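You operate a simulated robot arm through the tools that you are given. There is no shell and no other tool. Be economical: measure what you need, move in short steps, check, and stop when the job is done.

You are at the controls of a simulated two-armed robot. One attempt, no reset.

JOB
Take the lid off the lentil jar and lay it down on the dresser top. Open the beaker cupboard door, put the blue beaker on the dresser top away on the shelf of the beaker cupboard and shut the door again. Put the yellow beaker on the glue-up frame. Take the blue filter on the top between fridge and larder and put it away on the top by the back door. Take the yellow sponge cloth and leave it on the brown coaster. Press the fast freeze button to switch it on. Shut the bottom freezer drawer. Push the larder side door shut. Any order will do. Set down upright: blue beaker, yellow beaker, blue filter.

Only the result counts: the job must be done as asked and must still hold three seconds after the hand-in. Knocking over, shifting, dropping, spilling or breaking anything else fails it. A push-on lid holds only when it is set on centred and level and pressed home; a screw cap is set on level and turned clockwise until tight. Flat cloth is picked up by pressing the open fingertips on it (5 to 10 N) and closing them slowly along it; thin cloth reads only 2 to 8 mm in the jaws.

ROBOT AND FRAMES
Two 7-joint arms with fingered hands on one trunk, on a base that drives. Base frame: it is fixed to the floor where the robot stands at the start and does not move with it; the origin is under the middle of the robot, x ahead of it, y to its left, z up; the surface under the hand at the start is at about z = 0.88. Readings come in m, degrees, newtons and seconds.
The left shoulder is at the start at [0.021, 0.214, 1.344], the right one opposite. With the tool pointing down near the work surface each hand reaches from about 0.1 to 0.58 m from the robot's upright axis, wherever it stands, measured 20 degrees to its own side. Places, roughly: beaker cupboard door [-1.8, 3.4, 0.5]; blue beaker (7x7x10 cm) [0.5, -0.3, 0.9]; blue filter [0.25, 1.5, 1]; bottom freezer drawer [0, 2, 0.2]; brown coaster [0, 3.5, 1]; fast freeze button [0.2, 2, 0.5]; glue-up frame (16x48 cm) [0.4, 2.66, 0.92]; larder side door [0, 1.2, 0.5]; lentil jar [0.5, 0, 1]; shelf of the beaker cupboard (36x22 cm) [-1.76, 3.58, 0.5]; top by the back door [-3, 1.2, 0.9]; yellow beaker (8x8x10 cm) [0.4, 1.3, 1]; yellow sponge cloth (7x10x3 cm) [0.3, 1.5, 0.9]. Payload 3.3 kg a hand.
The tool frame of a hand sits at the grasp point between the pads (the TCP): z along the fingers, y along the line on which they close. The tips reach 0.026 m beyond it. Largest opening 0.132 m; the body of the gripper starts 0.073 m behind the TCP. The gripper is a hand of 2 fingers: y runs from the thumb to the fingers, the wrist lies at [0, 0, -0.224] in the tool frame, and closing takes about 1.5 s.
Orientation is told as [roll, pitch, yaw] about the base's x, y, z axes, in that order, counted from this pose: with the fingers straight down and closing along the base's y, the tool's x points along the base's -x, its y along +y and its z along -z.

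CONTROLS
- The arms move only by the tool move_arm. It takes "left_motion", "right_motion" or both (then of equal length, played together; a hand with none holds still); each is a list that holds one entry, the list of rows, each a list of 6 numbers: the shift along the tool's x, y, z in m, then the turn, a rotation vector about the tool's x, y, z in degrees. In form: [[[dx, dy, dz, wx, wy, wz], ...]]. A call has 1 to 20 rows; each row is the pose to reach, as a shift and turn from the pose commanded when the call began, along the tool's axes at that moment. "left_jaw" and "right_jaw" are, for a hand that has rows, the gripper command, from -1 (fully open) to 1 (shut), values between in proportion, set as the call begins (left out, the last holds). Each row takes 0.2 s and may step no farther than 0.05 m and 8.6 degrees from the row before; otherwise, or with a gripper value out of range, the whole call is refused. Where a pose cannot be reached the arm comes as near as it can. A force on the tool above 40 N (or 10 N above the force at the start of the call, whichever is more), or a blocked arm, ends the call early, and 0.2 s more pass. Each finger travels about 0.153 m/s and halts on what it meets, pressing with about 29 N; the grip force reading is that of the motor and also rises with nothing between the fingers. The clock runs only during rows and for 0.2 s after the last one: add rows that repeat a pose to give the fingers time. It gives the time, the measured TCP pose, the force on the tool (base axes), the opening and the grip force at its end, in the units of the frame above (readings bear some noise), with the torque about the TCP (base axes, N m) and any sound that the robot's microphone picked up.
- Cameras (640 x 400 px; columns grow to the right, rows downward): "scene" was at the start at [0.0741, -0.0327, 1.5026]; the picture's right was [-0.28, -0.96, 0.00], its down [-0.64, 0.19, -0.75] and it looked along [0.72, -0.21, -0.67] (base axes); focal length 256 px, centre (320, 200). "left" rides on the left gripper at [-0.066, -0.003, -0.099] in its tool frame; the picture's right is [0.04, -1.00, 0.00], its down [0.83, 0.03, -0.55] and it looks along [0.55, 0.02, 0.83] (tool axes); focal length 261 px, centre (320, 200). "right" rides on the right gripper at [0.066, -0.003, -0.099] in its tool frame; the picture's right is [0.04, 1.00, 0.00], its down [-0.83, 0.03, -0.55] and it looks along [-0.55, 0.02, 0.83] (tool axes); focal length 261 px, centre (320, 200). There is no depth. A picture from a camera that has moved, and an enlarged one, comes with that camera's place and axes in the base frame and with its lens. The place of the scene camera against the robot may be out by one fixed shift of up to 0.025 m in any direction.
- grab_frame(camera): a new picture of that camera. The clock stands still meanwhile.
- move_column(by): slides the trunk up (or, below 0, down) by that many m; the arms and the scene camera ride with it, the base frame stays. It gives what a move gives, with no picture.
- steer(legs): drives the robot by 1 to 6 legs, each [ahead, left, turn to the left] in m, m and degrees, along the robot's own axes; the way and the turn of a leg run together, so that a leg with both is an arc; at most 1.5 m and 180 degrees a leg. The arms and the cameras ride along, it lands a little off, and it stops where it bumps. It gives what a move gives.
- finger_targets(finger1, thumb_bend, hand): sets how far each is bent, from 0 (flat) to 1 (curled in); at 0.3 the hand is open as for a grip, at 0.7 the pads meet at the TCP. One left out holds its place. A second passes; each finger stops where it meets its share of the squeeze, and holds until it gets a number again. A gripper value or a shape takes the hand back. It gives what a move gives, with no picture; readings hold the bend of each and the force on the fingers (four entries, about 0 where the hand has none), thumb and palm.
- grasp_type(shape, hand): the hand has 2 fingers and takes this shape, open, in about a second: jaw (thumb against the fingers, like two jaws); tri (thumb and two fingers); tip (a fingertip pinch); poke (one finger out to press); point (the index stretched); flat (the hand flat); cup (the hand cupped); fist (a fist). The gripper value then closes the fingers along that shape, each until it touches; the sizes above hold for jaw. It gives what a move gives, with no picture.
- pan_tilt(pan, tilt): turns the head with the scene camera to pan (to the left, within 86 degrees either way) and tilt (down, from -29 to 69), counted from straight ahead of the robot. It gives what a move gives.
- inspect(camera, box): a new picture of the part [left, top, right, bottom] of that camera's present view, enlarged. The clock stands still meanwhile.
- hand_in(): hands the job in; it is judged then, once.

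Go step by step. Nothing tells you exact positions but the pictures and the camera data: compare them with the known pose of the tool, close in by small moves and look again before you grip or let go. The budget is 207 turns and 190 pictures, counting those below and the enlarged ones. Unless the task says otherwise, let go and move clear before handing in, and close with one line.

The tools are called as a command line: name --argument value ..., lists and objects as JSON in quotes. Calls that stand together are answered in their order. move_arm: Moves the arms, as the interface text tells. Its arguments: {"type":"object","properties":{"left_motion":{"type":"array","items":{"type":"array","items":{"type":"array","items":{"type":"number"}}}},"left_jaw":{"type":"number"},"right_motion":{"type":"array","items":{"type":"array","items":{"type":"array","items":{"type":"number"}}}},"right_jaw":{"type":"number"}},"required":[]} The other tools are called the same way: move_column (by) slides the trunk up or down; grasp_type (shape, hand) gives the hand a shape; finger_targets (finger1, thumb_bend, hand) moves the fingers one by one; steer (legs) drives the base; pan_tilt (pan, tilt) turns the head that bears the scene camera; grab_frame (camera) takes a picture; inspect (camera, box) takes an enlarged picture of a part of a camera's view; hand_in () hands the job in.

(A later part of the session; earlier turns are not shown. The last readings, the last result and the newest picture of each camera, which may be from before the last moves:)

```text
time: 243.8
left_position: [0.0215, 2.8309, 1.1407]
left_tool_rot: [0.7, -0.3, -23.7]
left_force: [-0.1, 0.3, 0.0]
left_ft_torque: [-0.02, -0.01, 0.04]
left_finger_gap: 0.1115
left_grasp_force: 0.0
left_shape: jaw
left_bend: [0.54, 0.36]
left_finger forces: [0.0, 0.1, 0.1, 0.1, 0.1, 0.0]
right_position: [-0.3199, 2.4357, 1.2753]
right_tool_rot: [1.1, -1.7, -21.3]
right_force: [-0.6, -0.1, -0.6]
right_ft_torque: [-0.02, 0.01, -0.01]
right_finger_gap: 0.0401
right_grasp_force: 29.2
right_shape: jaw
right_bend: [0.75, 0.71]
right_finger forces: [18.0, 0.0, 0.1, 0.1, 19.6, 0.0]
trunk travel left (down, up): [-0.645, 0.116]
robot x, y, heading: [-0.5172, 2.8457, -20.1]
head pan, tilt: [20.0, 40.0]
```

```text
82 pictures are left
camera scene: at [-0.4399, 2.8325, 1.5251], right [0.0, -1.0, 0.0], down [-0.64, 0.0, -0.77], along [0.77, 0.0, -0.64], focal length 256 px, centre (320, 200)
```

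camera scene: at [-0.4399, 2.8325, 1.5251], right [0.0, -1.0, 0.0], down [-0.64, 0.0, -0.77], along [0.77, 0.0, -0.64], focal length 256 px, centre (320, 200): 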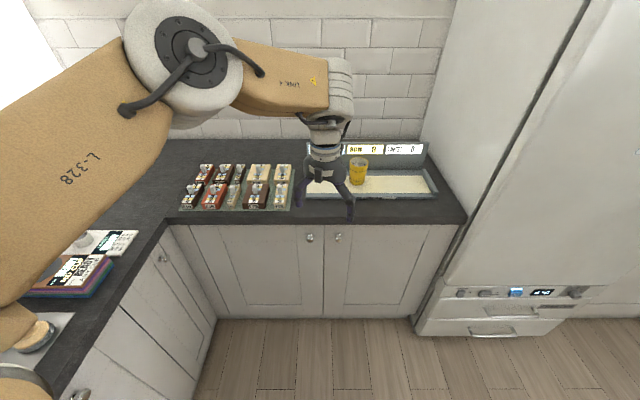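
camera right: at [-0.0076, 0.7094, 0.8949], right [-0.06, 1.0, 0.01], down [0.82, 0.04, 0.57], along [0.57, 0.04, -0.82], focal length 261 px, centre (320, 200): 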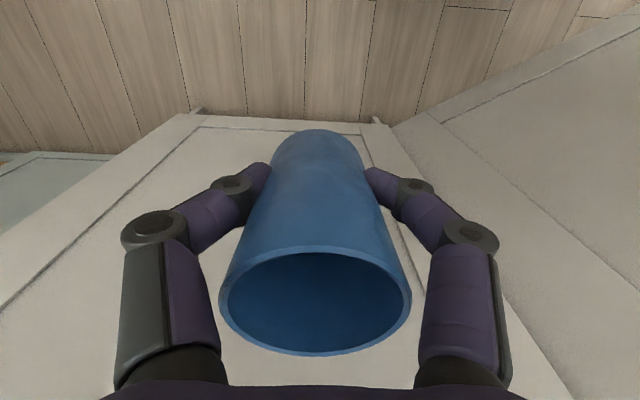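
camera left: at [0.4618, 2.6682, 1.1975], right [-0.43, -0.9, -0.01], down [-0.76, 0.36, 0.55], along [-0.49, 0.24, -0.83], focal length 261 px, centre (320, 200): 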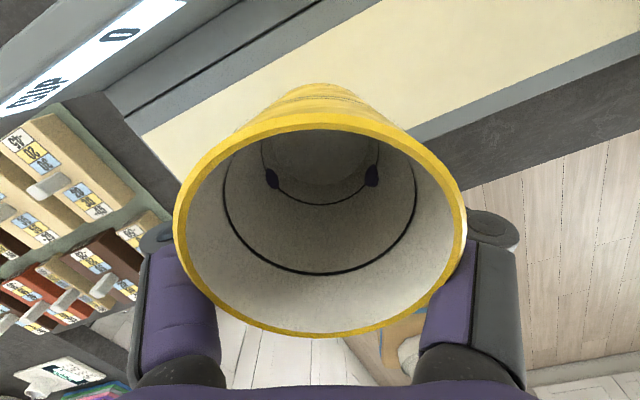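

The yellow beaker stands on the frame. Now toward the beaker cupboard under the window counter; I'll drive to open floor and face it.

steer --legs '[[-0.393, -0.675, 0], [0, 0, 110]]'

pan_tilt --pan 30 --tilt 30

grab_frame --camera "scene"

```text
time: 252.5
left_position: [-1.2872, 2.8808, 1.1411]
left_tool_rot: [0.5, -0.3, 86.2]
left_force: [0.5, -0.4, -1.4]
left_ft_torque: [-0.03, -0.01, -0.01]
left_finger_gap: 0.112
left_grasp_force: 0.1
left_shape: jaw
left_bend: [0.54, 0.36]
left_finger forces: [0.0, 0.0, 0.0, 0.0, 0.0, 0.1]
right_position: [-0.7992, 2.6939, 1.2761]
right_tool_rot: [1.1, -1.4, 88.5]
right_force: [0.1, -0.9, -0.1]
right_ft_torque: [-0.02, -0.02, 0.02]
right_finger_gap: 0.0401
right_grasp_force: 28.7
right_shape: jaw
right_bend: [0.75, 0.71]
right_finger forces: [17.5, 0.1, 0.1, 0.1, 19.4, 0.0]
trunk travel left (down, up): [-0.645, 0.116]
robot x, y, heading: [-1.1187, 2.3684, 89.4]
head pan, tilt: [20.0, 40.0]
```

```text
time: 253.2
left_position: [-1.287, 2.8813, 1.1406]
left_tool_rot: [0.6, -0.3, 86.2]
left_force: [0.8, 0.1, -0.9]
left_ft_torque: [0.03, 0.0, 0.0]
left_finger_gap: 0.1119
left_grasp_force: 0.1
left_shape: jaw
left_bend: [0.54, 0.36]
left_finger forces: [0.0, 0.0, 0.1, 0.1, 0.0, 0.0]
right_position: [-0.7996, 2.6944, 1.2741]
right_tool_rot: [1.1, -1.4, 88.4]
right_force: [1.0, 0.5, -1.7]
right_ft_torque: [0.01, 0.01, 0.0]
right_finger_gap: 0.0399
right_grasp_force: 28.9
right_shape: jaw
right_bend: [0.75, 0.71]
right_finger forces: [17.5, 0.0, 0.0, 0.0, 19.4, 0.1]
trunk travel left (down, up): [-0.645, 0.116]
robot x, y, heading: [-1.1161, 2.3718, 89.5]
head pan, tilt: [30.0, 30.0]
```

```text
81 pictures are left
camera scene: at [-1.1815, 2.4507, 1.5404], right [0.87, 0.49, 0.0], down [0.25, -0.44, -0.87], along [-0.43, 0.75, -0.5], focal length 256 px, centre (320, 200)
```

scene: 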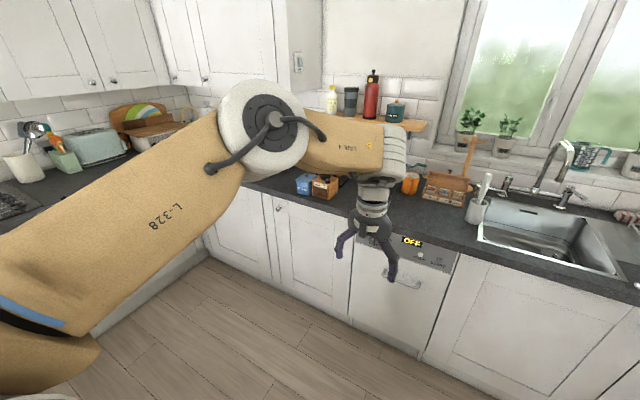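

The cupboard door (knob at its upper left, about [-1.98, 3.40, 0.78], hinge toward the dishwasher) is just left of the dishwasher. The beaker, held from above, can't go onto the shelf that way, so I'll first set it on the counter and later regrasp it from the side with the left hand. I'll move closer and look.

steer --legs '[[0.4, 0.65, 0]]'

pan_tilt --pan -10 --tilt 35

grab_frame --camera "scene"

```text
time: 257.4
left_position: [-1.9236, 3.2945, 1.1396]
left_tool_rot: [0.4, -0.2, 85.1]
left_force: [-0.2, 0.2, -0.1]
left_ft_torque: [-0.02, -0.05, -0.02]
left_finger_gap: 0.1121
left_grasp_force: 0.1
left_shape: jaw
left_bend: [0.54, 0.36]
left_finger forces: [0.1, 0.0, 0.0, 0.0, 0.1, 0.0]
right_position: [-1.4377, 3.0999, 1.2746]
right_tool_rot: [1.1, -1.5, 87.4]
right_force: [-0.3, -0.4, -1.1]
right_ft_torque: [0.03, -0.02, -0.01]
right_finger_gap: 0.0397
right_grasp_force: 29.3
right_shape: jaw
right_bend: [0.75, 0.71]
right_finger forces: [17.6, 0.0, 0.1, 0.1, 19.3, 0.0]
trunk travel left (down, up): [-0.645, 0.116]
robot x, y, heading: [-1.7605, 2.7833, 88.3]
head pan, tilt: [30.0, 30.0]
```

```text
time: 258.4
left_position: [-1.9226, 3.2948, 1.1403]
left_tool_rot: [0.7, -0.2, 85.1]
left_force: [-0.2, -0.3, 0.8]
left_ft_torque: [-0.02, 0.0, -0.03]
left_finger_gap: 0.1118
left_grasp_force: 0.0
left_shape: jaw
left_bend: [0.54, 0.36]
left_finger forces: [0.1, 0.0, 0.0, 0.1, 0.0, 0.0]
right_position: [-1.4385, 3.0983, 1.2741]
right_tool_rot: [1.1, -1.3, 87.4]
right_force: [0.5, -1.0, -0.8]
right_ft_torque: [-0.04, 0.0, 0.03]
right_finger_gap: 0.0398
right_grasp_force: 29.5
right_shape: jaw
right_bend: [0.75, 0.71]
right_finger forces: [17.6, 0.0, 0.0, 0.0, 19.4, 0.1]
trunk travel left (down, up): [-0.645, 0.116]
robot x, y, heading: [-1.767, 2.7849, 88.7]
head pan, tilt: [-10.0, 35.0]
```

```text
80 pictures are left
camera scene: at [-1.7651, 2.8685, 1.5326], right [0.98, -0.2, 0.0], down [-0.11, -0.56, -0.82], along [0.16, 0.8, -0.57], focal length 256 px, centre (320, 200)
```

scene: 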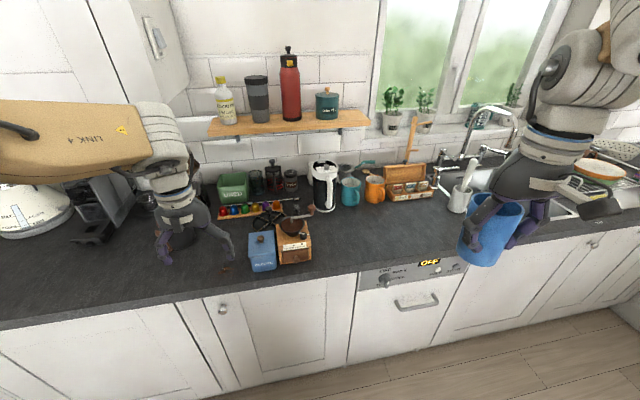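

The front strip of counter near [-1.38, 3.48] is free. I'll pull the left hand back, lower the trunk for the right arm, and drive the right hand over that spot.

move_arm --left_motion '[[[0.04, 0, -0.01, 0, 0, 0], [0.08, 0, -0.02, 0, 0, 0], [0.12, 0, -0.03, 0, 0, 0], [0.16, 0, -0.04, 0, 0, 0], [0.2, 0, -0.05, 0, 0, 0], [0.24, 0, -0.06, 0, 0, 0], [0.26, 0, -0.06, 0, 0, 0]]]' --right_motion '[[[-0.02, -0.005, 0, 0, 0, 0], [-0.04, -0.01, 0, 0, 0, 0], [-0.06, -0.015, 0, 0, 0, 0], [-0.08, -0.02, 0, 0, 0, 0], [-0.08, -0.02, 0, 0, 0, 0], [-0.08, -0.02, 0, 0, 0, 0], [-0.08, -0.02, 0, 0, 0, 0]]]'

move_column --by -0.16

steer --legs '[[0.28, -0.01, 0]]'

grab_frame --camera "right"

pan_tilt --pan -25 --tilt 40

grab_frame --camera "scene"

```text
time: 260.1
left_position: [-1.946, 3.0345, 1.1989]
left_tool_rot: [0.6, -0.4, 85.2]
left_force: [0.3, 0.0, -0.7]
left_ft_torque: [0.01, 0.02, -0.03]
left_finger_gap: 0.1119
left_grasp_force: 0.1
left_shape: jaw
left_bend: [0.54, 0.36]
left_finger forces: [0.0, 0.0, 0.0, 0.0, 0.0, 0.1]
right_position: [-1.416, 3.1759, 1.2763]
right_tool_rot: [1.1, -1.5, 87.4]
right_force: [0.5, -0.1, -0.5]
right_ft_torque: [0.01, -0.01, -0.01]
right_finger_gap: 0.0397
right_grasp_force: 29.0
right_shape: jaw
right_bend: [0.75, 0.71]
right_finger forces: [17.7, 0.0, 0.0, 0.0, 19.3, 0.1]
trunk travel left (down, up): [-0.645, 0.116]
robot x, y, heading: [-1.7659, 2.7742, 88.5]
head pan, tilt: [-10.0, 35.0]
```

```text
time: 261.9
left_position: [-1.9454, 3.0348, 1.0386]
left_tool_rot: [0.6, -0.3, 85.0]
left_force: [0.1, -0.4, 0.6]
left_ft_torque: [0.02, 0.03, -0.01]
left_finger_gap: 0.1122
left_grasp_force: 0.1
left_shape: jaw
left_bend: [0.54, 0.36]
left_finger forces: [0.1, 0.0, 0.1, 0.1, 0.1, 0.0]
right_position: [-1.4152, 3.1772, 1.1162]
right_tool_rot: [1.1, -1.5, 87.4]
right_force: [-0.1, 0.6, 0.4]
right_ft_torque: [-0.03, -0.02, 0.01]
right_finger_gap: 0.0397
right_grasp_force: 29.2
right_shape: jaw
right_bend: [0.75, 0.71]
right_finger forces: [17.6, 0.1, 0.1, 0.1, 19.2, 0.1]
trunk travel left (down, up): [-0.485, 0.276]
robot x, y, heading: [-1.7648, 2.7804, 88.3]
head pan, tilt: [-10.0, 35.0]
```

```text
time: 263.8
left_position: [-1.9291, 3.3143, 1.0378]
left_tool_rot: [0.6, -0.2, 85.4]
left_force: [1.1, 1.0, -0.1]
left_ft_torque: [-0.01, 0.0, 0.05]
left_finger_gap: 0.112
left_grasp_force: 0.0
left_shape: jaw
left_bend: [0.54, 0.36]
left_finger forces: [0.1, 0.0, 0.0, 0.0, 0.1, 0.0]
right_position: [-1.3996, 3.4601, 1.1147]
right_tool_rot: [1.1, -1.4, 87.7]
right_force: [0.7, -0.5, -0.7]
right_ft_torque: [-0.05, -0.03, -0.01]
right_finger_gap: 0.0395
right_grasp_force: 28.9
right_shape: jaw
right_bend: [0.75, 0.71]
right_finger forces: [17.6, 0.0, 0.0, 0.0, 19.2, 0.0]
trunk travel left (down, up): [-0.485, 0.276]
robot x, y, heading: [-1.7452, 3.0597, 89.0]
head pan, tilt: [-10.0, 35.0]
```

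```text
79 pictures are left
camera right: at [-1.3972, 3.3914, 1.2129], right [-1.0, 0.0, 0.02], down [0.01, 0.82, 0.57], along [-0.01, 0.57, -0.82], focal length 261 px, centre (320, 200)
```

right: 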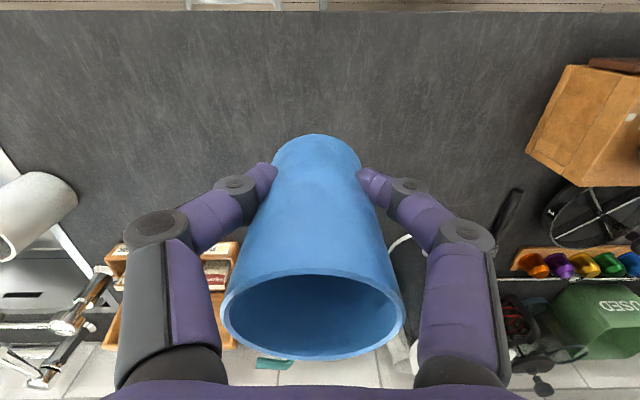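

```text
time: 264.6
left_position: [-1.9306, 3.3123, 1.0389]
left_tool_rot: [0.6, -0.3, 85.4]
left_force: [0.8, 0.0, 0.1]
left_ft_torque: [-0.01, -0.01, 0.02]
left_finger_gap: 0.1119
left_grasp_force: 0.0
left_shape: jaw
left_bend: [0.54, 0.36]
left_finger forces: [0.0, 0.0, 0.0, 0.0, 0.1, 0.0]
right_position: [-1.3985, 3.4586, 1.1164]
right_tool_rot: [1.1, -1.3, 87.7]
right_force: [0.6, 0.2, -0.8]
right_ft_torque: [0.02, 0.02, -0.01]
right_finger_gap: 0.0396
right_grasp_force: 29.4
right_shape: jaw
right_bend: [0.75, 0.71]
right_finger forces: [17.6, 0.0, 0.0, 0.0, 19.3, 0.1]
trunk travel left (down, up): [-0.485, 0.276]
robot x, y, heading: [-1.7489, 3.0603, 88.7]
head pan, tilt: [-25.0, 40.0]
```

```text
78 pictures are left
camera scene: at [-1.7282, 3.1443, 1.3649], right [0.9, -0.44, 0.0], down [-0.28, -0.58, -0.77], along [0.34, 0.69, -0.64], focal length 256 px, centre (320, 200)
```

scene: 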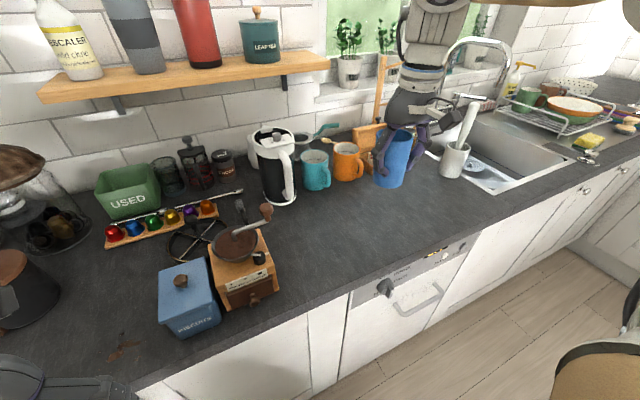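

The spot beneath is clear. Lowering the blue beaker toward the counter.

move_arm --right_motion '[[[0, 0, 0.03, 0, 0, 0], [0, 0, 0.06, 0, 0, 0], [0, 0, 0.09, 0, 0, 0], [0, 0, 0.12, 0, 0, 0], [0, 0, 0.14, 0, 0, 0], [0, 0, 0.145, 0, 0, 0], [0, 0, 0.15, 0, 0, 0]]]'

inspect --camera "scene" --box '[320, 60, 520, 220]'

```text
time: 266.2
left_position: [-1.9306, 3.3143, 1.0393]
left_tool_rot: [0.6, -0.2, 85.3]
left_force: [0.2, -0.6, 0.5]
left_ft_torque: [0.03, -0.01, 0.0]
left_finger_gap: 0.112
left_grasp_force: 0.0
left_shape: jaw
left_bend: [0.54, 0.36]
left_finger forces: [0.0, 0.0, 0.0, 0.0, 0.0, 0.0]
right_position: [-1.4015, 3.4637, 0.9673]
right_tool_rot: [1.1, -1.5, 87.6]
right_force: [-0.1, -0.2, -0.3]
right_ft_torque: [-0.02, -0.02, 0.01]
right_finger_gap: 0.0388
right_grasp_force: 29.0
right_shape: jaw
right_bend: [0.75, 0.71]
right_finger forces: [17.1, 0.0, 0.1, 0.1, 19.3, 0.0]
trunk travel left (down, up): [-0.485, 0.276]
robot x, y, heading: [-1.7477, 3.0587, 88.8]
head pan, tilt: [-25.0, 40.0]
```

```text
2.50 times, centred on (420, 140) of scene
camera zoom: at [-1.7281, 3.1444, 1.3649], right [0.9, -0.44, 0.0], down [-0.28, -0.58, -0.77], along [0.34, 0.69, -0.64], focal length 639 px, centre (70, 350)
```

zoom: 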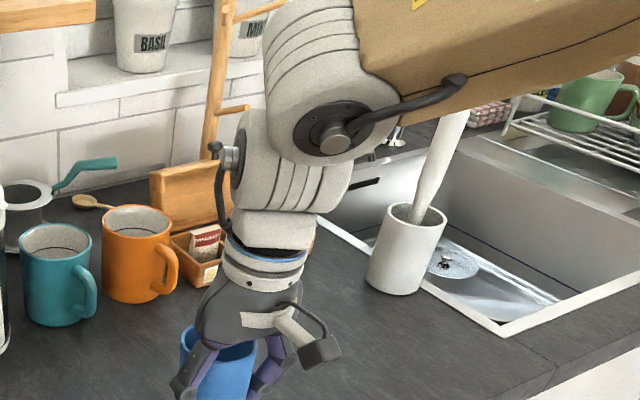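

move_arm --right_motion '[[[0, 0, 0.003, 0, 0, 0], [0, 0, 0.006, 0, 0, 0], [0, 0, 0.009, 0, 0, 0], [0, 0, 0.012, 0, 0, 0], [0, 0, 0.015, 0, 0, 0], [0, 0, 0.018, 0, 0, 0]]]'

inspect --camera "scene" --box '[340, 120, 480, 240]'

```text
time: 267.6
left_position: [-1.9307, 3.3106, 1.0396]
left_tool_rot: [0.5, -0.4, 85.3]
left_force: [-0.4, 0.4, -0.2]
left_ft_torque: [0.01, -0.02, -0.01]
left_finger_gap: 0.1118
left_grasp_force: 0.0
left_shape: jaw
left_bend: [0.54, 0.36]
left_finger forces: [0.0, 0.0, 0.1, 0.1, 0.0, 0.0]
right_position: [-1.4039, 3.4607, 0.9499]
right_tool_rot: [1.1, -1.6, 87.7]
right_force: [2.0, -9.4, 27.0]
right_ft_torque: [-0.09, -0.18, -0.03]
right_finger_gap: 0.0401
right_grasp_force: 28.9
right_shape: jaw
right_bend: [0.78, 0.74]
right_finger forces: [22.4, 0.0, 0.0, 0.1, 24.4, 0.1]
trunk travel left (down, up): [-0.485, 0.276]
robot x, y, heading: [-1.751, 3.0581, 88.6]
head pan, tilt: [-25.0, 40.0]
```

```text
3.33 times, centred on (410, 180) of scene
camera zoom: at [-1.7294, 3.1411, 1.3653], right [0.9, -0.44, 0.0], down [-0.28, -0.57, -0.77], along [0.34, 0.69, -0.64], focal length 852 px, centre (20, 267)
```

zoom: 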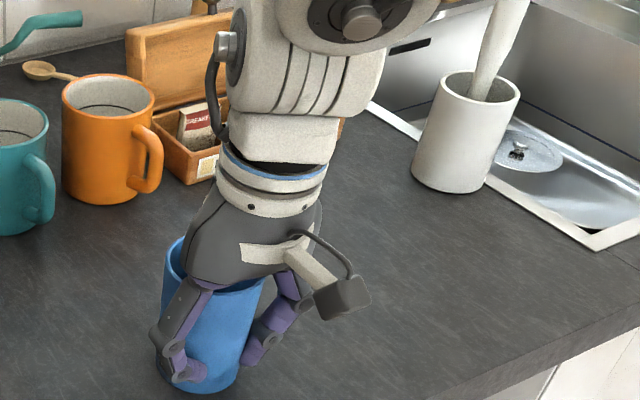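

It's standing on the counter. Relieve, open, rise.

move_arm --right_motion '[[[0, 0, -0.003, 0, 0, 0], [0, 0, -0.003, 0, 0, 0]]]'

move_arm --right_motion '[[[0, 0, 0, 0, 0, 0], [0, 0, 0, 0, 0, 0], [0, 0, 0, 0, 0, 0], [0, 0, 0, 0, 0, 0], [0, 0, 0, 0, 0, 0], [0, 0, -0.03, 0, 0, 0], [0, 0, -0.07, 0, 0, 0], [0, 0, -0.11, 0, 0, 0], [0, 0, -0.15, 0, 0, 0], [0, 0, -0.19, 0, 0, 0]]]' --right_jaw -0.7

grab_frame --camera "right"

```text
time: 268.2
left_position: [-1.9305, 3.3125, 1.0376]
left_tool_rot: [0.6, -0.4, 85.4]
left_force: [0.4, -0.4, -1.1]
left_ft_torque: [0.0, -0.02, 0.02]
left_finger_gap: 0.112
left_grasp_force: 0.0
left_shape: jaw
left_bend: [0.54, 0.36]
left_finger forces: [0.0, 0.1, 0.0, 0.0, 0.0, 0.0]
right_position: [-1.4032, 3.4608, 0.951]
right_tool_rot: [1.1, -1.3, 87.7]
right_force: [-0.6, -2.1, 7.9]
right_ft_torque: [-0.01, -0.04, -0.01]
right_finger_gap: 0.0386
right_grasp_force: 28.9
right_shape: jaw
right_bend: [0.78, 0.74]
right_finger forces: [18.3, 0.0, 0.0, 0.1, 18.9, 0.0]
trunk travel left (down, up): [-0.485, 0.276]
robot x, y, heading: [-1.7476, 3.059, 88.6]
head pan, tilt: [-25.0, 40.0]
```

```text
time: 270.4
left_position: [-1.9302, 3.3114, 1.0397]
left_tool_rot: [0.6, -0.3, 85.3]
left_force: [-0.2, 0.4, 0.2]
left_ft_torque: [0.0, -0.01, -0.04]
left_finger_gap: 0.1119
left_grasp_force: 0.0
left_shape: jaw
left_bend: [0.54, 0.36]
left_finger forces: [0.0, 0.0, 0.0, 0.1, 0.0, 0.0]
right_position: [-1.3979, 3.4488, 1.1358]
right_tool_rot: [1.2, -1.7, 87.8]
right_force: [0.2, -0.2, 0.2]
right_ft_torque: [0.03, 0.01, -0.01]
right_finger_gap: 0.112
right_grasp_force: 0.1
right_shape: jaw
right_bend: [0.54, 0.36]
right_finger forces: [0.0, 0.0, 0.0, 0.0, 0.0, 0.0]
right hand out of reach, approached as far as the arm can: row 10
trunk travel left (down, up): [-0.485, 0.276]
robot x, y, heading: [-1.7475, 3.0623, 88.7]
head pan, tilt: [-25.0, 40.0]
```

```text
75 pictures are left
camera right: at [-1.3955, 3.3794, 1.2321], right [-1.0, 0.0, 0.02], down [0.01, 0.82, 0.58], along [-0.02, 0.58, -0.82], focal length 261 px, centre (320, 200)
```

right: 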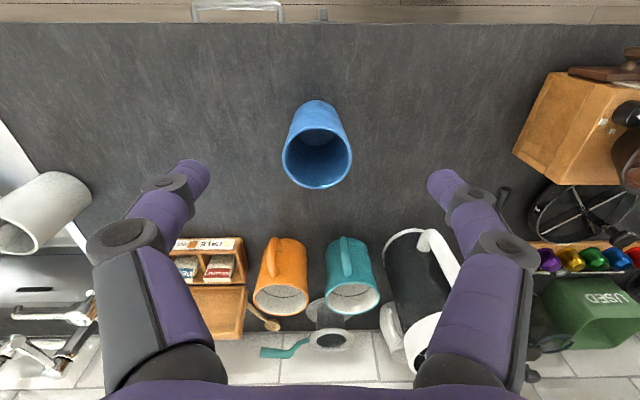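

The blue beaker stands upright at about [-1.40, 3.49]. Next, open the cupboard door with the left hand: back off, shift in front of the knob, lower the trunk and tilt the left hand forward.

steer --legs '[[-0.33, 0.25, 0]]'

move_column --by -0.12

move_arm --left_motion '[[[-0.04, -0.02, 0.01, 0, 0, 0], [-0.08, -0.04, 0.02, 0, -7, 0], [-0.11, -0.06, 0.04, 0, -14, 0], [-0.13, -0.08, 0.06, 0, -21, 0], [-0.15, -0.1, 0.08, 0, -28, 0], [-0.15, -0.12, 0.1, 0, -35, 0], [-0.15, -0.14, 0.11, 0, -42, 0], [-0.15, -0.15, 0.12, 0, -48, 0], [-0.15, -0.15, 0.12, 0, -48, 0]]]' --left_jaw -0.4

pan_tilt --pan 0 --tilt 45

grab_frame --camera "scene"

grab_frame --camera "left"

```text
time: 273.0
left_position: [-2.1877, 2.9896, 1.0393]
left_tool_rot: [0.5, -0.3, 85.3]
left_force: [0.6, 0.1, 0.1]
left_ft_torque: [-0.02, -0.02, 0.02]
left_finger_gap: 0.1122
left_grasp_force: 0.0
left_shape: jaw
left_bend: [0.54, 0.36]
left_finger forces: [0.1, 0.0, 0.0, 0.1, 0.0, 0.0]
right_position: [-1.6575, 3.1222, 1.1361]
right_tool_rot: [1.2, -1.6, 87.5]
right_force: [-0.5, 0.4, -0.3]
right_ft_torque: [0.01, -0.05, 0.04]
right_finger_gap: 0.1121
right_grasp_force: 0.0
right_shape: jaw
right_bend: [0.54, 0.36]
right_finger forces: [0.0, 0.0, 0.1, 0.0, 0.0, 0.0]
trunk travel left (down, up): [-0.485, 0.276]
robot x, y, heading: [-2.0078, 2.735, 88.9]
head pan, tilt: [-25.0, 40.0]
```

```text
time: 274.5
left_position: [-2.1892, 2.9903, 0.9194]
left_tool_rot: [0.6, -0.3, 85.2]
left_force: [-0.1, -0.2, -0.1]
left_ft_torque: [0.01, 0.02, 0.01]
left_finger_gap: 0.1119
left_grasp_force: 0.0
left_shape: jaw
left_bend: [0.54, 0.36]
left_finger forces: [0.0, 0.1, 0.0, 0.0, 0.0, 0.0]
right_position: [-1.6559, 3.1226, 1.0143]
right_tool_rot: [1.2, -1.6, 87.4]
right_force: [-0.2, -0.7, 0.0]
right_ft_torque: [0.01, -0.03, -0.01]
right_finger_gap: 0.1122
right_grasp_force: 0.0
right_shape: jaw
right_bend: [0.54, 0.36]
right_finger forces: [0.0, 0.0, 0.1, 0.0, 0.1, 0.0]
trunk travel left (down, up): [-0.365, 0.396]
robot x, y, heading: [-2.0099, 2.7362, 88.7]
head pan, tilt: [-25.0, 40.0]
```

```text
time: 276.7
left_position: [-2.055, 3.1589, 0.8081]
left_tool_rot: [-1.7, -48.1, 91.1]
left_force: [0.0, 0.3, 0.7]
left_ft_torque: [0.01, 0.02, 0.0]
left_finger_gap: 0.0928
left_grasp_force: 0.1
left_shape: jaw
left_bend: [0.67, 0.56]
left_finger forces: [0.1, 0.0, 0.0, 0.0, 0.0, 0.0]
left hand out of reach, approached as far as the arm can: row 8, 9
right_position: [-1.6561, 3.1236, 1.0138]
right_tool_rot: [1.2, -1.6, 87.5]
right_force: [-1.3, 0.5, -0.7]
right_ft_torque: [0.01, 0.02, 0.05]
right_finger_gap: 0.1118
right_grasp_force: 0.0
right_shape: jaw
right_bend: [0.54, 0.36]
right_finger forces: [0.1, 0.1, 0.0, 0.0, 0.0, 0.1]
trunk travel left (down, up): [-0.365, 0.396]
robot x, y, heading: [-2.0077, 2.7367, 88.6]
head pan, tilt: [-25.0, 40.0]
stopped in row 9 (left hand): the arm was blocked; the commanded pose is now the measured one
```

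```text
time: 277.6
left_position: [-2.0541, 3.1573, 0.8079]
left_tool_rot: [-1.6, -48.3, 91.1]
left_force: [0.4, 0.1, -0.2]
left_ft_torque: [-0.01, -0.01, 0.03]
left_finger_gap: 0.0926
left_grasp_force: 0.1
left_shape: jaw
left_bend: [0.67, 0.56]
left_finger forces: [0.0, 0.0, 0.0, 0.0, 0.0, 0.0]
right_position: [-1.6574, 3.1236, 1.0148]
right_tool_rot: [1.2, -1.6, 87.4]
right_force: [0.3, 0.0, 0.5]
right_ft_torque: [0.0, 0.03, -0.01]
right_finger_gap: 0.1119
right_grasp_force: 0.1
right_shape: jaw
right_bend: [0.54, 0.36]
right_finger forces: [0.1, 0.1, 0.1, 0.0, 0.0, 0.0]
trunk travel left (down, up): [-0.365, 0.396]
robot x, y, heading: [-2.0082, 2.7339, 88.8]
head pan, tilt: [0.0, 45.0]
```

```text
74 pictures are left
camera scene: at [-2.0226, 2.8392, 1.2369], right [1.0, -0.03, 0.0], down [-0.02, -0.71, -0.71], along [0.02, 0.71, -0.71], focal length 256 px, centre (320, 200)
```

scene: 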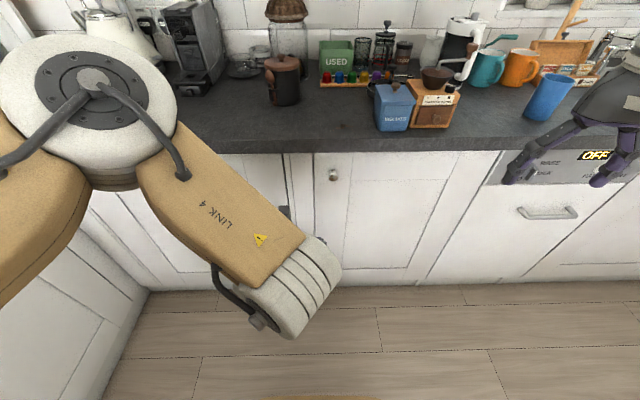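

```text
73 pictures are left
camera left: at [-2.0538, 3.1276, 0.923], right [1.0, -0.03, -0.01], down [-0.03, -0.97, -0.25], along [0.0, 0.25, -0.97], focal length 261 px, centre (320, 200)
```

left: 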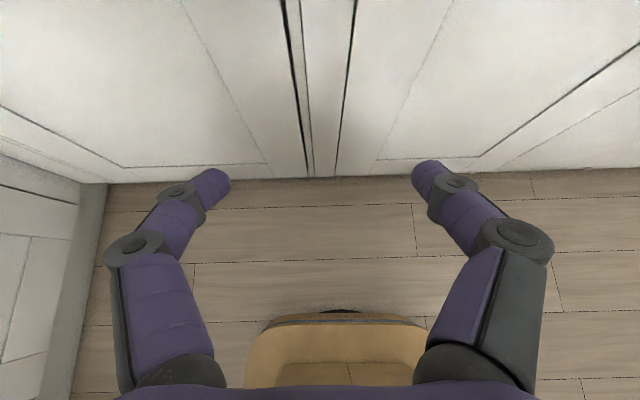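

The knob is at about [-1.972, 3.365, 0.80]. I'll align the base so the tilted hand can slide onto it along its pointing direction.

steer --legs '[[0.11, -0.083, 0]]'

move_arm --left_motion '[[[-0.025, 0, -0.022, 0, 0, 0], [-0.049, 0, -0.044, 0, 0, 0], [-0.049, 0, -0.044, 0, 0, 0]]]'

grab_frame --camera "left"

grab_frame --camera "scene"

```text
time: 278.9
left_position: [-1.9707, 3.2675, 0.8082]
left_tool_rot: [-1.7, -48.2, 91.2]
left_force: [0.8, -0.7, 0.1]
left_ft_torque: [0.01, -0.01, 0.04]
left_finger_gap: 0.0928
left_grasp_force: 0.0
left_shape: jaw
left_bend: [0.67, 0.56]
left_finger forces: [0.1, 0.1, 0.0, 0.1, 0.0, 0.0]
right_position: [-1.5734, 3.2333, 1.0147]
right_tool_rot: [1.2, -1.5, 87.6]
right_force: [0.3, -1.1, 0.5]
right_ft_torque: [-0.01, -0.03, 0.0]
right_finger_gap: 0.1119
right_grasp_force: 0.0
right_shape: jaw
right_bend: [0.54, 0.36]
right_finger forces: [0.1, 0.0, 0.0, 0.0, 0.1, 0.0]
trunk travel left (down, up): [-0.365, 0.396]
robot x, y, heading: [-1.9223, 2.8458, 88.6]
head pan, tilt: [0.0, 45.0]
```

```text
time: 279.7
left_position: [-1.9731, 3.2682, 0.8721]
left_tool_rot: [-1.7, -48.2, 91.1]
left_force: [-0.8, 1.5, 0.1]
left_ft_torque: [0.03, -0.01, 0.02]
left_finger_gap: 0.0928
left_grasp_force: 0.1
left_shape: jaw
left_bend: [0.67, 0.56]
left_finger forces: [0.0, 0.1, 0.1, 0.0, 0.0, 0.0]
right_position: [-1.5723, 3.2332, 1.015]
right_tool_rot: [1.3, -1.6, 87.6]
right_force: [-0.5, 0.5, -0.4]
right_ft_torque: [-0.01, -0.02, 0.01]
right_finger_gap: 0.1123
right_grasp_force: 0.2
right_shape: jaw
right_bend: [0.54, 0.36]
right_finger forces: [0.0, 0.0, 0.0, 0.0, 0.1, 0.1]
trunk travel left (down, up): [-0.365, 0.396]
robot x, y, heading: [-1.9245, 2.8448, 88.5]
head pan, tilt: [0.0, 45.0]
```

```text
72 pictures are left
camera left: at [-1.9725, 3.238, 0.9876], right [1.0, -0.03, -0.01], down [-0.03, -0.97, -0.25], along [0.0, 0.25, -0.97], focal length 261 px, centre (320, 200)
```

left: 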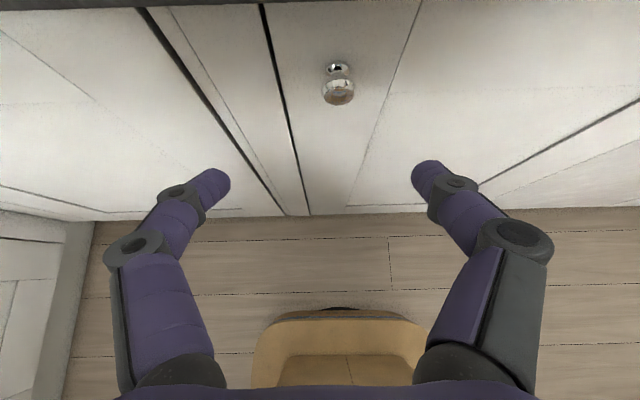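

```text
71 pictures are left
camera scene: at [-1.9384, 2.9488, 1.2368], right [1.0, -0.02, 0.0], down [-0.02, -0.71, -0.71], along [0.02, 0.71, -0.71], focal length 256 px, centre (320, 200)
```

scene: 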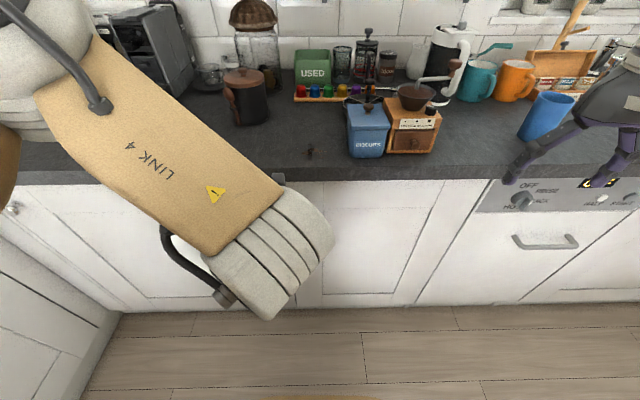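

The knob is seen at about [-1.957, 3.362, 0.82]. Sliding the open fingers around it.

move_arm --left_motion '[[[-0.005, -0.016, 0.025, 0, 0, 0], [-0.01, -0.016, 0.05, 0, 0, 0], [-0.016, -0.016, 0.075, 0, 0, 0], [-0.021, -0.016, 0.092, 0, 0, 0], [-0.021, -0.016, 0.092, 0, 0, 0]]]'

grab_frame --camera "left"

```text
time: 280.9
left_position: [-1.9557, 3.3488, 0.8296]
left_tool_rot: [-1.7, -48.2, 91.2]
left_force: [0.2, 0.5, -0.9]
left_ft_torque: [0.0, 0.0, -0.01]
left_finger_gap: 0.0926
left_grasp_force: 0.0
left_shape: jaw
left_bend: [0.67, 0.56]
left_finger forces: [0.0, 0.0, 0.0, 0.0, 0.1, 0.0]
right_position: [-1.573, 3.234, 1.0135]
right_tool_rot: [1.1, -1.6, 87.6]
right_force: [0.5, -0.1, -0.3]
right_ft_torque: [0.02, 0.0, 0.04]
right_finger_gap: 0.1119
right_grasp_force: 0.0
right_shape: jaw
right_bend: [0.54, 0.36]
right_finger forces: [0.1, 0.0, 0.0, 0.1, 0.1, 0.1]
trunk travel left (down, up): [-0.365, 0.396]
robot x, y, heading: [-1.9243, 2.8457, 88.9]
head pan, tilt: [0.0, 45.0]
```

```text
70 pictures are left
camera left: at [-1.954, 3.3197, 0.945], right [1.0, -0.03, -0.01], down [-0.03, -0.97, -0.25], along [0.0, 0.25, -0.97], focal length 261 px, centre (320, 200)
```

left: 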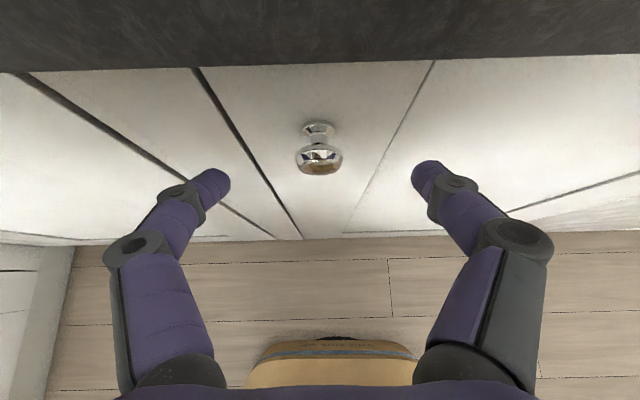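

The two views place the knob ball at about [-1.955, 3.389, 0.786], slightly deeper. I'll go in 5 cm more along the tool and close.

move_arm --left_motion '[[[0.002, 0, 0.015, 0, 0, 0], [0.005, 0, 0.032, 0, 0, 0], [0.008, 0, 0.05, 0, 0, 0], [0.008, 0, 0.05, 0, 0, 0]]]'

move_arm --left_motion '[[[0, 0, 0, 0, 0, 0], [0, 0, 0, 0, 0, 0], [0, 0, 0, 0, 0, 0], [0, 0, 0, 0, 0, 0], [0, 0, 0, 0, 0, 0], [0, 0, 0, 0, 0, 0], [0, 0, 0, 0, 0, 0]]]' --left_jaw 1

grab_frame --camera "left"

```text
time: 281.9
left_position: [-1.9533, 3.3812, 0.792]
left_tool_rot: [-1.7, -48.3, 91.2]
left_force: [-0.2, -0.4, -0.2]
left_ft_torque: [0.04, -0.01, 0.02]
left_finger_gap: 0.0929
left_grasp_force: 0.1
left_shape: jaw
left_bend: [0.67, 0.56]
left_finger forces: [0.0, 0.0, 0.0, 0.0, 0.0, 0.0]
right_position: [-1.572, 3.2331, 1.0148]
right_tool_rot: [1.2, -1.6, 87.6]
right_force: [0.1, 0.0, -0.4]
right_ft_torque: [0.01, 0.03, 0.03]
right_finger_gap: 0.1119
right_grasp_force: 0.2
right_shape: jaw
right_bend: [0.54, 0.36]
right_finger forces: [0.1, 0.0, 0.0, 0.0, 0.1, 0.0]
trunk travel left (down, up): [-0.365, 0.396]
robot x, y, heading: [-1.9239, 2.8427, 88.8]
head pan, tilt: [0.0, 45.0]
```

```text
time: 283.5
left_position: [-1.9532, 3.3818, 0.7897]
left_tool_rot: [-1.7, -48.1, 91.2]
left_force: [4.7, 0.7, -19.0]
left_ft_torque: [-0.11, 0.11, -0.16]
left_finger_gap: 0.0084
left_grasp_force: 29.2
left_shape: jaw
left_bend: [0.72, 0.74]
left_finger forces: [22.5, 0.1, 0.0, 0.0, 31.7, 0.0]
right_position: [-1.573, 3.2339, 1.0144]
right_tool_rot: [1.2, -1.5, 87.6]
right_force: [-0.3, 0.2, -0.3]
right_ft_torque: [0.03, 0.01, 0.0]
right_finger_gap: 0.112
right_grasp_force: 0.1
right_shape: jaw
right_bend: [0.54, 0.36]
right_finger forces: [0.0, 0.1, 0.0, 0.0, 0.0, 0.1]
trunk travel left (down, up): [-0.365, 0.396]
robot x, y, heading: [-1.9248, 2.8444, 88.8]
head pan, tilt: [0.0, 45.0]
```

```text
69 pictures are left
camera left: at [-1.9515, 3.3521, 0.9045], right [1.0, -0.03, -0.01], down [-0.03, -0.97, -0.25], along [0.0, 0.25, -0.97], focal length 261 px, centre (320, 200)
```

left: 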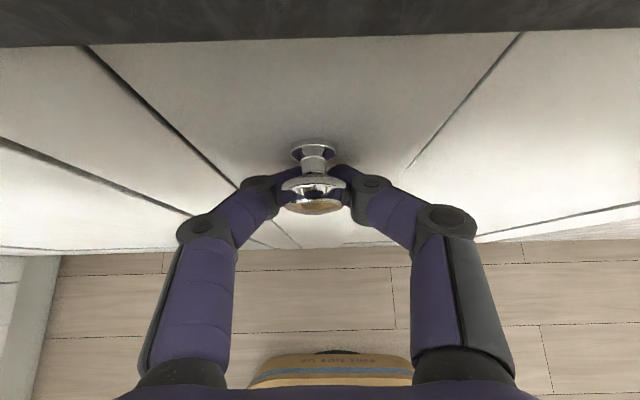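

The fingers hold the knob's neck. I'll pull by driving back along the door's arc.

steer --legs '[[-0.08, -0.008, 0], [-0.12, -0.045, 0]]'

grab_frame --camera "scene"

```text
time: 285.3
left_position: [-1.909, 3.206, 0.7879]
left_tool_rot: [-2.9, -48.0, 91.7]
left_force: [11.7, 6.2, -11.9]
left_ft_torque: [-0.08, 0.11, 0.38]
left_finger_gap: 0.0038
left_grasp_force: 28.7
left_shape: jaw
left_bend: [0.74, 0.71]
left_finger forces: [22.8, 0.0, 0.0, 0.0, 24.3, 0.0]
right_position: [-1.5319, 3.0598, 1.0138]
right_tool_rot: [1.2, -1.5, 87.6]
right_force: [-0.9, -0.9, 0.0]
right_ft_torque: [-0.02, -0.02, 0.0]
right_finger_gap: 0.1123
right_grasp_force: 0.0
right_shape: jaw
right_bend: [0.54, 0.36]
right_finger forces: [0.0, 0.1, 0.0, 0.0, 0.1, 0.0]
trunk travel left (down, up): [-0.365, 0.396]
robot x, y, heading: [-1.8821, 2.6665, 88.7]
head pan, tilt: [0.0, 45.0]
stopped in leg 2: the force on the tool passed its limit at 43 N (the readings are from after the stop); the commanded pose is now the measured one
```

```text
68 pictures are left
camera scene: at [-1.8976, 2.7759, 1.2368], right [1.0, -0.02, 0.0], down [-0.02, -0.71, -0.71], along [0.02, 0.71, -0.71], focal length 256 px, centre (320, 200)
```

scene: 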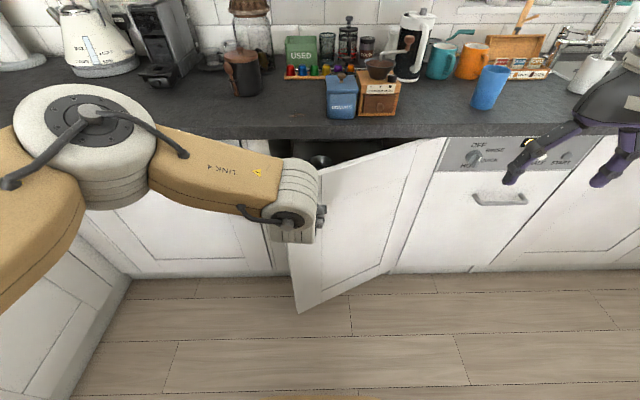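

The door is about 28° ajar. I'll let go, come round its free edge and push it open from the inside.

move_arm --left_motion '[[[0, 0, 0, 0, 0, 0], [0, 0, 0, 0, 0, 0], [0, 0, 0, 0, 0, 0], [0, 0, -0.03, 0, 0, 0], [0, 0, -0.06, 0, 0, 0], [0, 0, -0.1, 0, 0, 0], [0, 0.04, -0.1, 0, 0, 0], [0, 0.08, -0.1, 0, 0, 0], [0, 0.12, -0.1, 0, 0, 0], [0, 0.14, -0.1, 0, 0, 0]]]' --left_jaw -0.3

grab_frame --camera "scene"

```text
time: 287.5
left_position: [-2.0526, 3.1282, 0.8546]
left_tool_rot: [-2.5, -48.0, 91.5]
left_force: [0.3, 1.0, -0.4]
left_ft_torque: [0.03, 0.01, -0.03]
left_finger_gap: 0.0856
left_grasp_force: 0.0
left_shape: jaw
left_bend: [0.7, 0.63]
left_finger forces: [0.0, 0.1, 0.0, 0.0, 0.0, 0.0]
right_position: [-1.5335, 3.0582, 1.0152]
right_tool_rot: [1.2, -1.5, 87.6]
right_force: [0.5, 0.4, 0.3]
right_ft_torque: [0.0, 0.03, 0.01]
right_finger_gap: 0.1119
right_grasp_force: 0.2
right_shape: jaw
right_bend: [0.54, 0.36]
right_finger forces: [0.0, 0.0, 0.1, 0.0, 0.0, 0.0]
trunk travel left (down, up): [-0.365, 0.396]
robot x, y, heading: [-1.8821, 2.6704, 88.6]
head pan, tilt: [0.0, 45.0]
```

```text
67 pictures are left
camera scene: at [-1.8991, 2.774, 1.2369], right [1.0, -0.02, 0.0], down [-0.02, -0.71, -0.71], along [0.02, 0.71, -0.71], focal length 256 px, centre (320, 200)
```

scene: 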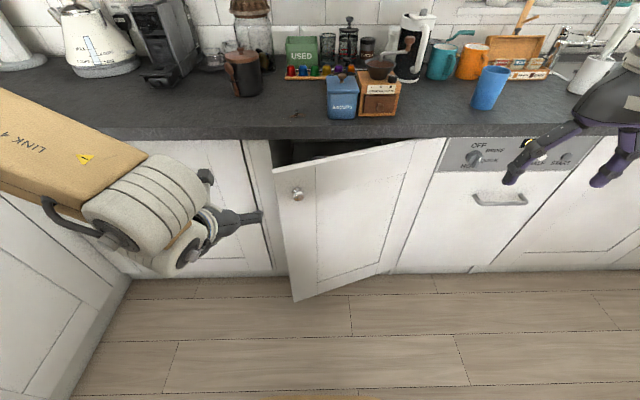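

Door edge is at about [-2.0, 3.27]. I'll close the fingers, reach past the edge into the gap, then sweep right.

move_arm --left_motion '[[[0, 0, 0, 0, 0, 0], [0, 0, 0, 0, 0, 0], [-0.015, 0, 0.035, 0, 0, 0], [-0.03, 0, 0.07, 0, 0, 0], [-0.045, 0, 0.105, 0, 0, 0], [-0.065, 0, 0.145, 0, 0, 0], [-0.087, 0, 0.19, 0, 0, 0], [-0.087, 0, 0.19, 0, 0, 0]]]' --left_jaw 1

steer --legs '[[0, -0.12, 0]]'

grab_frame --camera "scene"

```text
time: 289.3
left_position: [-2.0482, 3.3312, 0.7894]
left_tool_rot: [-2.5, -48.0, 91.7]
left_force: [0.2, -0.6, 0.4]
left_ft_torque: [0.01, -0.02, -0.01]
left_finger_gap: 0.0
left_grasp_force: 29.6
left_shape: jaw
left_bend: [0.62, 0.7]
left_finger forces: [0.0, 0.0, 0.0, 0.0, 0.0, 0.0]
right_position: [-1.533, 3.0586, 1.0147]
right_tool_rot: [1.2, -1.7, 87.6]
right_force: [-0.2, -0.1, 0.4]
right_ft_torque: [0.01, 0.0, 0.0]
right_finger_gap: 0.1122
right_grasp_force: 0.0
right_shape: jaw
right_bend: [0.54, 0.36]
right_finger forces: [0.1, 0.0, 0.0, 0.0, 0.0, 0.0]
trunk travel left (down, up): [-0.365, 0.396]
robot x, y, heading: [-1.8839, 2.6686, 88.8]
head pan, tilt: [0.0, 45.0]
```

```text
time: 290.2
left_position: [-2.0277, 3.332, 0.7879]
left_tool_rot: [-0.9, -48.2, 91.9]
left_force: [-2.7, -2.3, 1.0]
left_ft_torque: [-0.04, -0.22, -0.22]
left_finger_gap: 0.0
left_grasp_force: 28.9
left_shape: jaw
left_bend: [0.62, 0.7]
left_finger forces: [0.1, 0.0, 0.1, 0.0, 0.1, 2.5]
right_position: [-1.5003, 3.0567, 1.0155]
right_tool_rot: [1.2, -1.6, 87.6]
right_force: [-0.3, 0.7, 0.0]
right_ft_torque: [0.02, -0.05, -0.03]
right_finger_gap: 0.112
right_grasp_force: 0.0
right_shape: jaw
right_bend: [0.54, 0.36]
right_finger forces: [0.0, 0.0, 0.0, 0.1, 0.0, 0.0]
trunk travel left (down, up): [-0.365, 0.396]
robot x, y, heading: [-1.8508, 2.6691, 88.9]
head pan, tilt: [0.0, 45.0]
stopped in leg 1: the force on the tool passed its limit at 59 N (the readings are from after the stop); the commanded pose is now the measured one
```

```text
66 pictures are left
camera scene: at [-1.8663, 2.773, 1.2369], right [1.0, -0.02, 0.0], down [-0.02, -0.71, -0.71], along [0.02, 0.71, -0.71], focal length 256 px, centre (320, 200)
```

scene: 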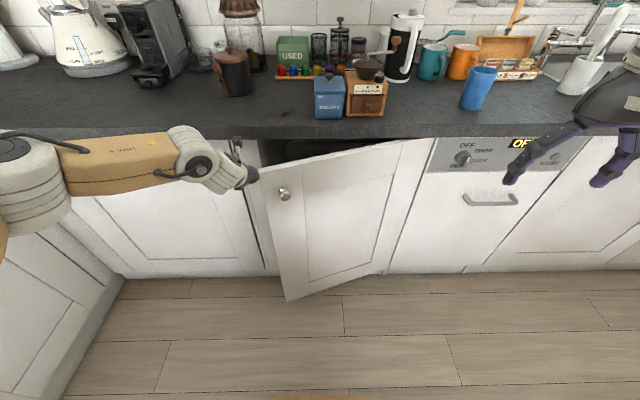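

The gripper body met the door's edge. I'll ease left, go lower and deeper so the fingers pass behind the door, then sweep right.

move_arm --left_motion '[[[0, 0.03, 0, 0, 0, 0], [0.012, 0.03, 0.035, 0, 0, 0], [0.026, 0.03, 0.075, 0, 0, 0], [0.038, 0.03, 0.104, 0, 0, 0], [0.038, 0.03, 0.104, 0, 0, 0], [0.038, -0.005, 0.104, 0, 0, 0], [0.038, -0.04, 0.104, 0, 0, 0], [0.038, -0.08, 0.104, 0, 0, 0], [0.038, -0.11, 0.104, 0, 0, 0]]]'

grab_frame --camera "scene"

```text
time: 291.9
left_position: [-2.0215, 3.3689, 0.7001]
left_tool_rot: [0.6, -48.1, 92.3]
left_force: [-11.1, -2.4, -1.1]
left_ft_torque: [0.3, -1.02, -1.22]
left_finger_gap: 0.0
left_grasp_force: 28.8
left_shape: jaw
left_bend: [0.62, 0.7]
left_finger forces: [0.0, 0.0, 0.0, 0.0, 0.0, 0.1]
left hand out of reach, approached as far as the arm can: row 4, 5, 6, 7, 8
right_position: [-1.4985, 3.0594, 1.0134]
right_tool_rot: [1.3, -1.6, 87.7]
right_force: [0.4, 0.2, 1.0]
right_ft_torque: [0.0, 0.06, -0.01]
right_finger_gap: 0.1124
right_grasp_force: 0.0
right_shape: jaw
right_bend: [0.54, 0.36]
right_finger forces: [0.0, 0.0, 0.0, 0.1, 0.1, 0.0]
trunk travel left (down, up): [-0.365, 0.396]
robot x, y, heading: [-1.8498, 2.6684, 88.7]
head pan, tilt: [0.0, 45.0]
stopped in row 8 (left hand): the force on the tool passed its limit at 60 N (the readings are from after the stop); the commanded pose is now the measured one
```

```text
65 pictures are left
camera scene: at [-1.8642, 2.7735, 1.2368], right [1.0, -0.02, 0.0], down [-0.02, -0.71, -0.71], along [0.01, 0.71, -0.71], focal length 256 px, centre (320, 200)
```

scene: 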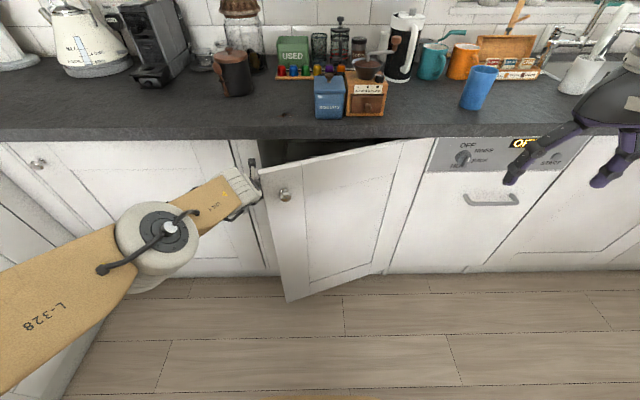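

The edge still blocks. A better way: hook the fingers, pointing straight down, over the door's top edge from inside and pull. I'll retreat, rise and turn the hand vertical.

move_arm --left_motion '[[[0, 0.04, 0, 0, 0, 0], [0.03, 0.04, -0.035, 0, 0, 0], [0.06, 0.04, -0.07, 0, 0, 0], [0.09, 0.04, -0.105, 0, 0, 0], [0.105, 0.04, -0.13, 0, 0, 0], [0.075, 0.04, -0.16, 0, 7, 0], [0.045, 0.04, -0.19, 0, 14, 0], [0.015, 0.04, -0.215, 0, 21, 0], [-0.015, 0.04, -0.245, 0, 28, 0], [-0.045, 0.04, -0.27, 0, 35, 0], [-0.075, 0.04, -0.3, 0, 42, 0], [-0.1, 0.04, -0.325, 0, 48, 0], [-0.1, 0.04, -0.325, 0, 48, 0]]]'

move_column --by 0.12

grab_frame --camera "scene"

```text
time: 294.7
left_position: [-2.0366, 3.1786, 0.9856]
left_tool_rot: [0.1, -0.2, 92.4]
left_force: [-0.5, 0.9, 0.5]
left_ft_torque: [-0.01, 0.01, 0.02]
left_finger_gap: 0.0
left_grasp_force: 29.2
left_shape: jaw
left_bend: [0.62, 0.7]
left_finger forces: [0.0, 0.0, 0.0, 0.0, 0.0, 0.0]
left hand out of reach, approached as far as the arm can: row 12, 13
right_position: [-1.5003, 3.0587, 1.0133]
right_tool_rot: [1.2, -1.5, 87.7]
right_force: [-1.1, -0.4, 0.0]
right_ft_torque: [-0.02, 0.0, 0.04]
right_finger_gap: 0.112
right_grasp_force: 0.2
right_shape: jaw
right_bend: [0.54, 0.36]
right_finger forces: [0.0, 0.0, 0.0, 0.1, 0.1, 0.0]
trunk travel left (down, up): [-0.365, 0.396]
robot x, y, heading: [-1.8474, 2.671, 88.8]
head pan, tilt: [0.0, 45.0]
```

```text
time: 296.2
left_position: [-2.0351, 3.1719, 1.1255]
left_tool_rot: [0.0, -2.1, 92.5]
left_force: [-0.2, -0.5, 0.6]
left_ft_torque: [-0.02, 0.04, -0.02]
left_finger_gap: 0.0
left_grasp_force: 28.7
left_shape: jaw
left_bend: [0.62, 0.7]
left_finger forces: [0.0, 0.0, 0.0, 0.1, 0.1, 0.0]
right_position: [-1.4997, 3.058, 1.1337]
right_tool_rot: [1.3, -1.4, 87.7]
right_force: [0.5, 0.2, 0.2]
right_ft_torque: [-0.02, 0.01, -0.01]
right_finger_gap: 0.1121
right_grasp_force: 0.1
right_shape: jaw
right_bend: [0.54, 0.36]
right_finger forces: [0.0, 0.0, 0.0, 0.0, 0.0, 0.0]
trunk travel left (down, up): [-0.485, 0.276]
robot x, y, heading: [-1.8531, 2.6688, 88.8]
head pan, tilt: [0.0, 45.0]
```

```text
64 pictures are left
camera scene: at [-1.8656, 2.7591, 1.3575], right [1.0, -0.02, 0.0], down [-0.01, -0.71, -0.71], along [0.01, 0.71, -0.71], focal length 256 px, centre (320, 200)
```

scene: 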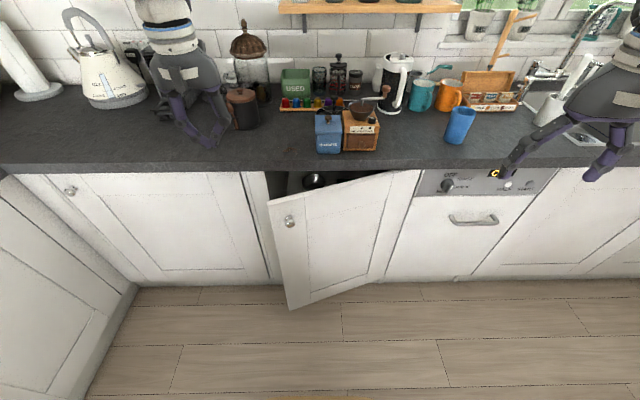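

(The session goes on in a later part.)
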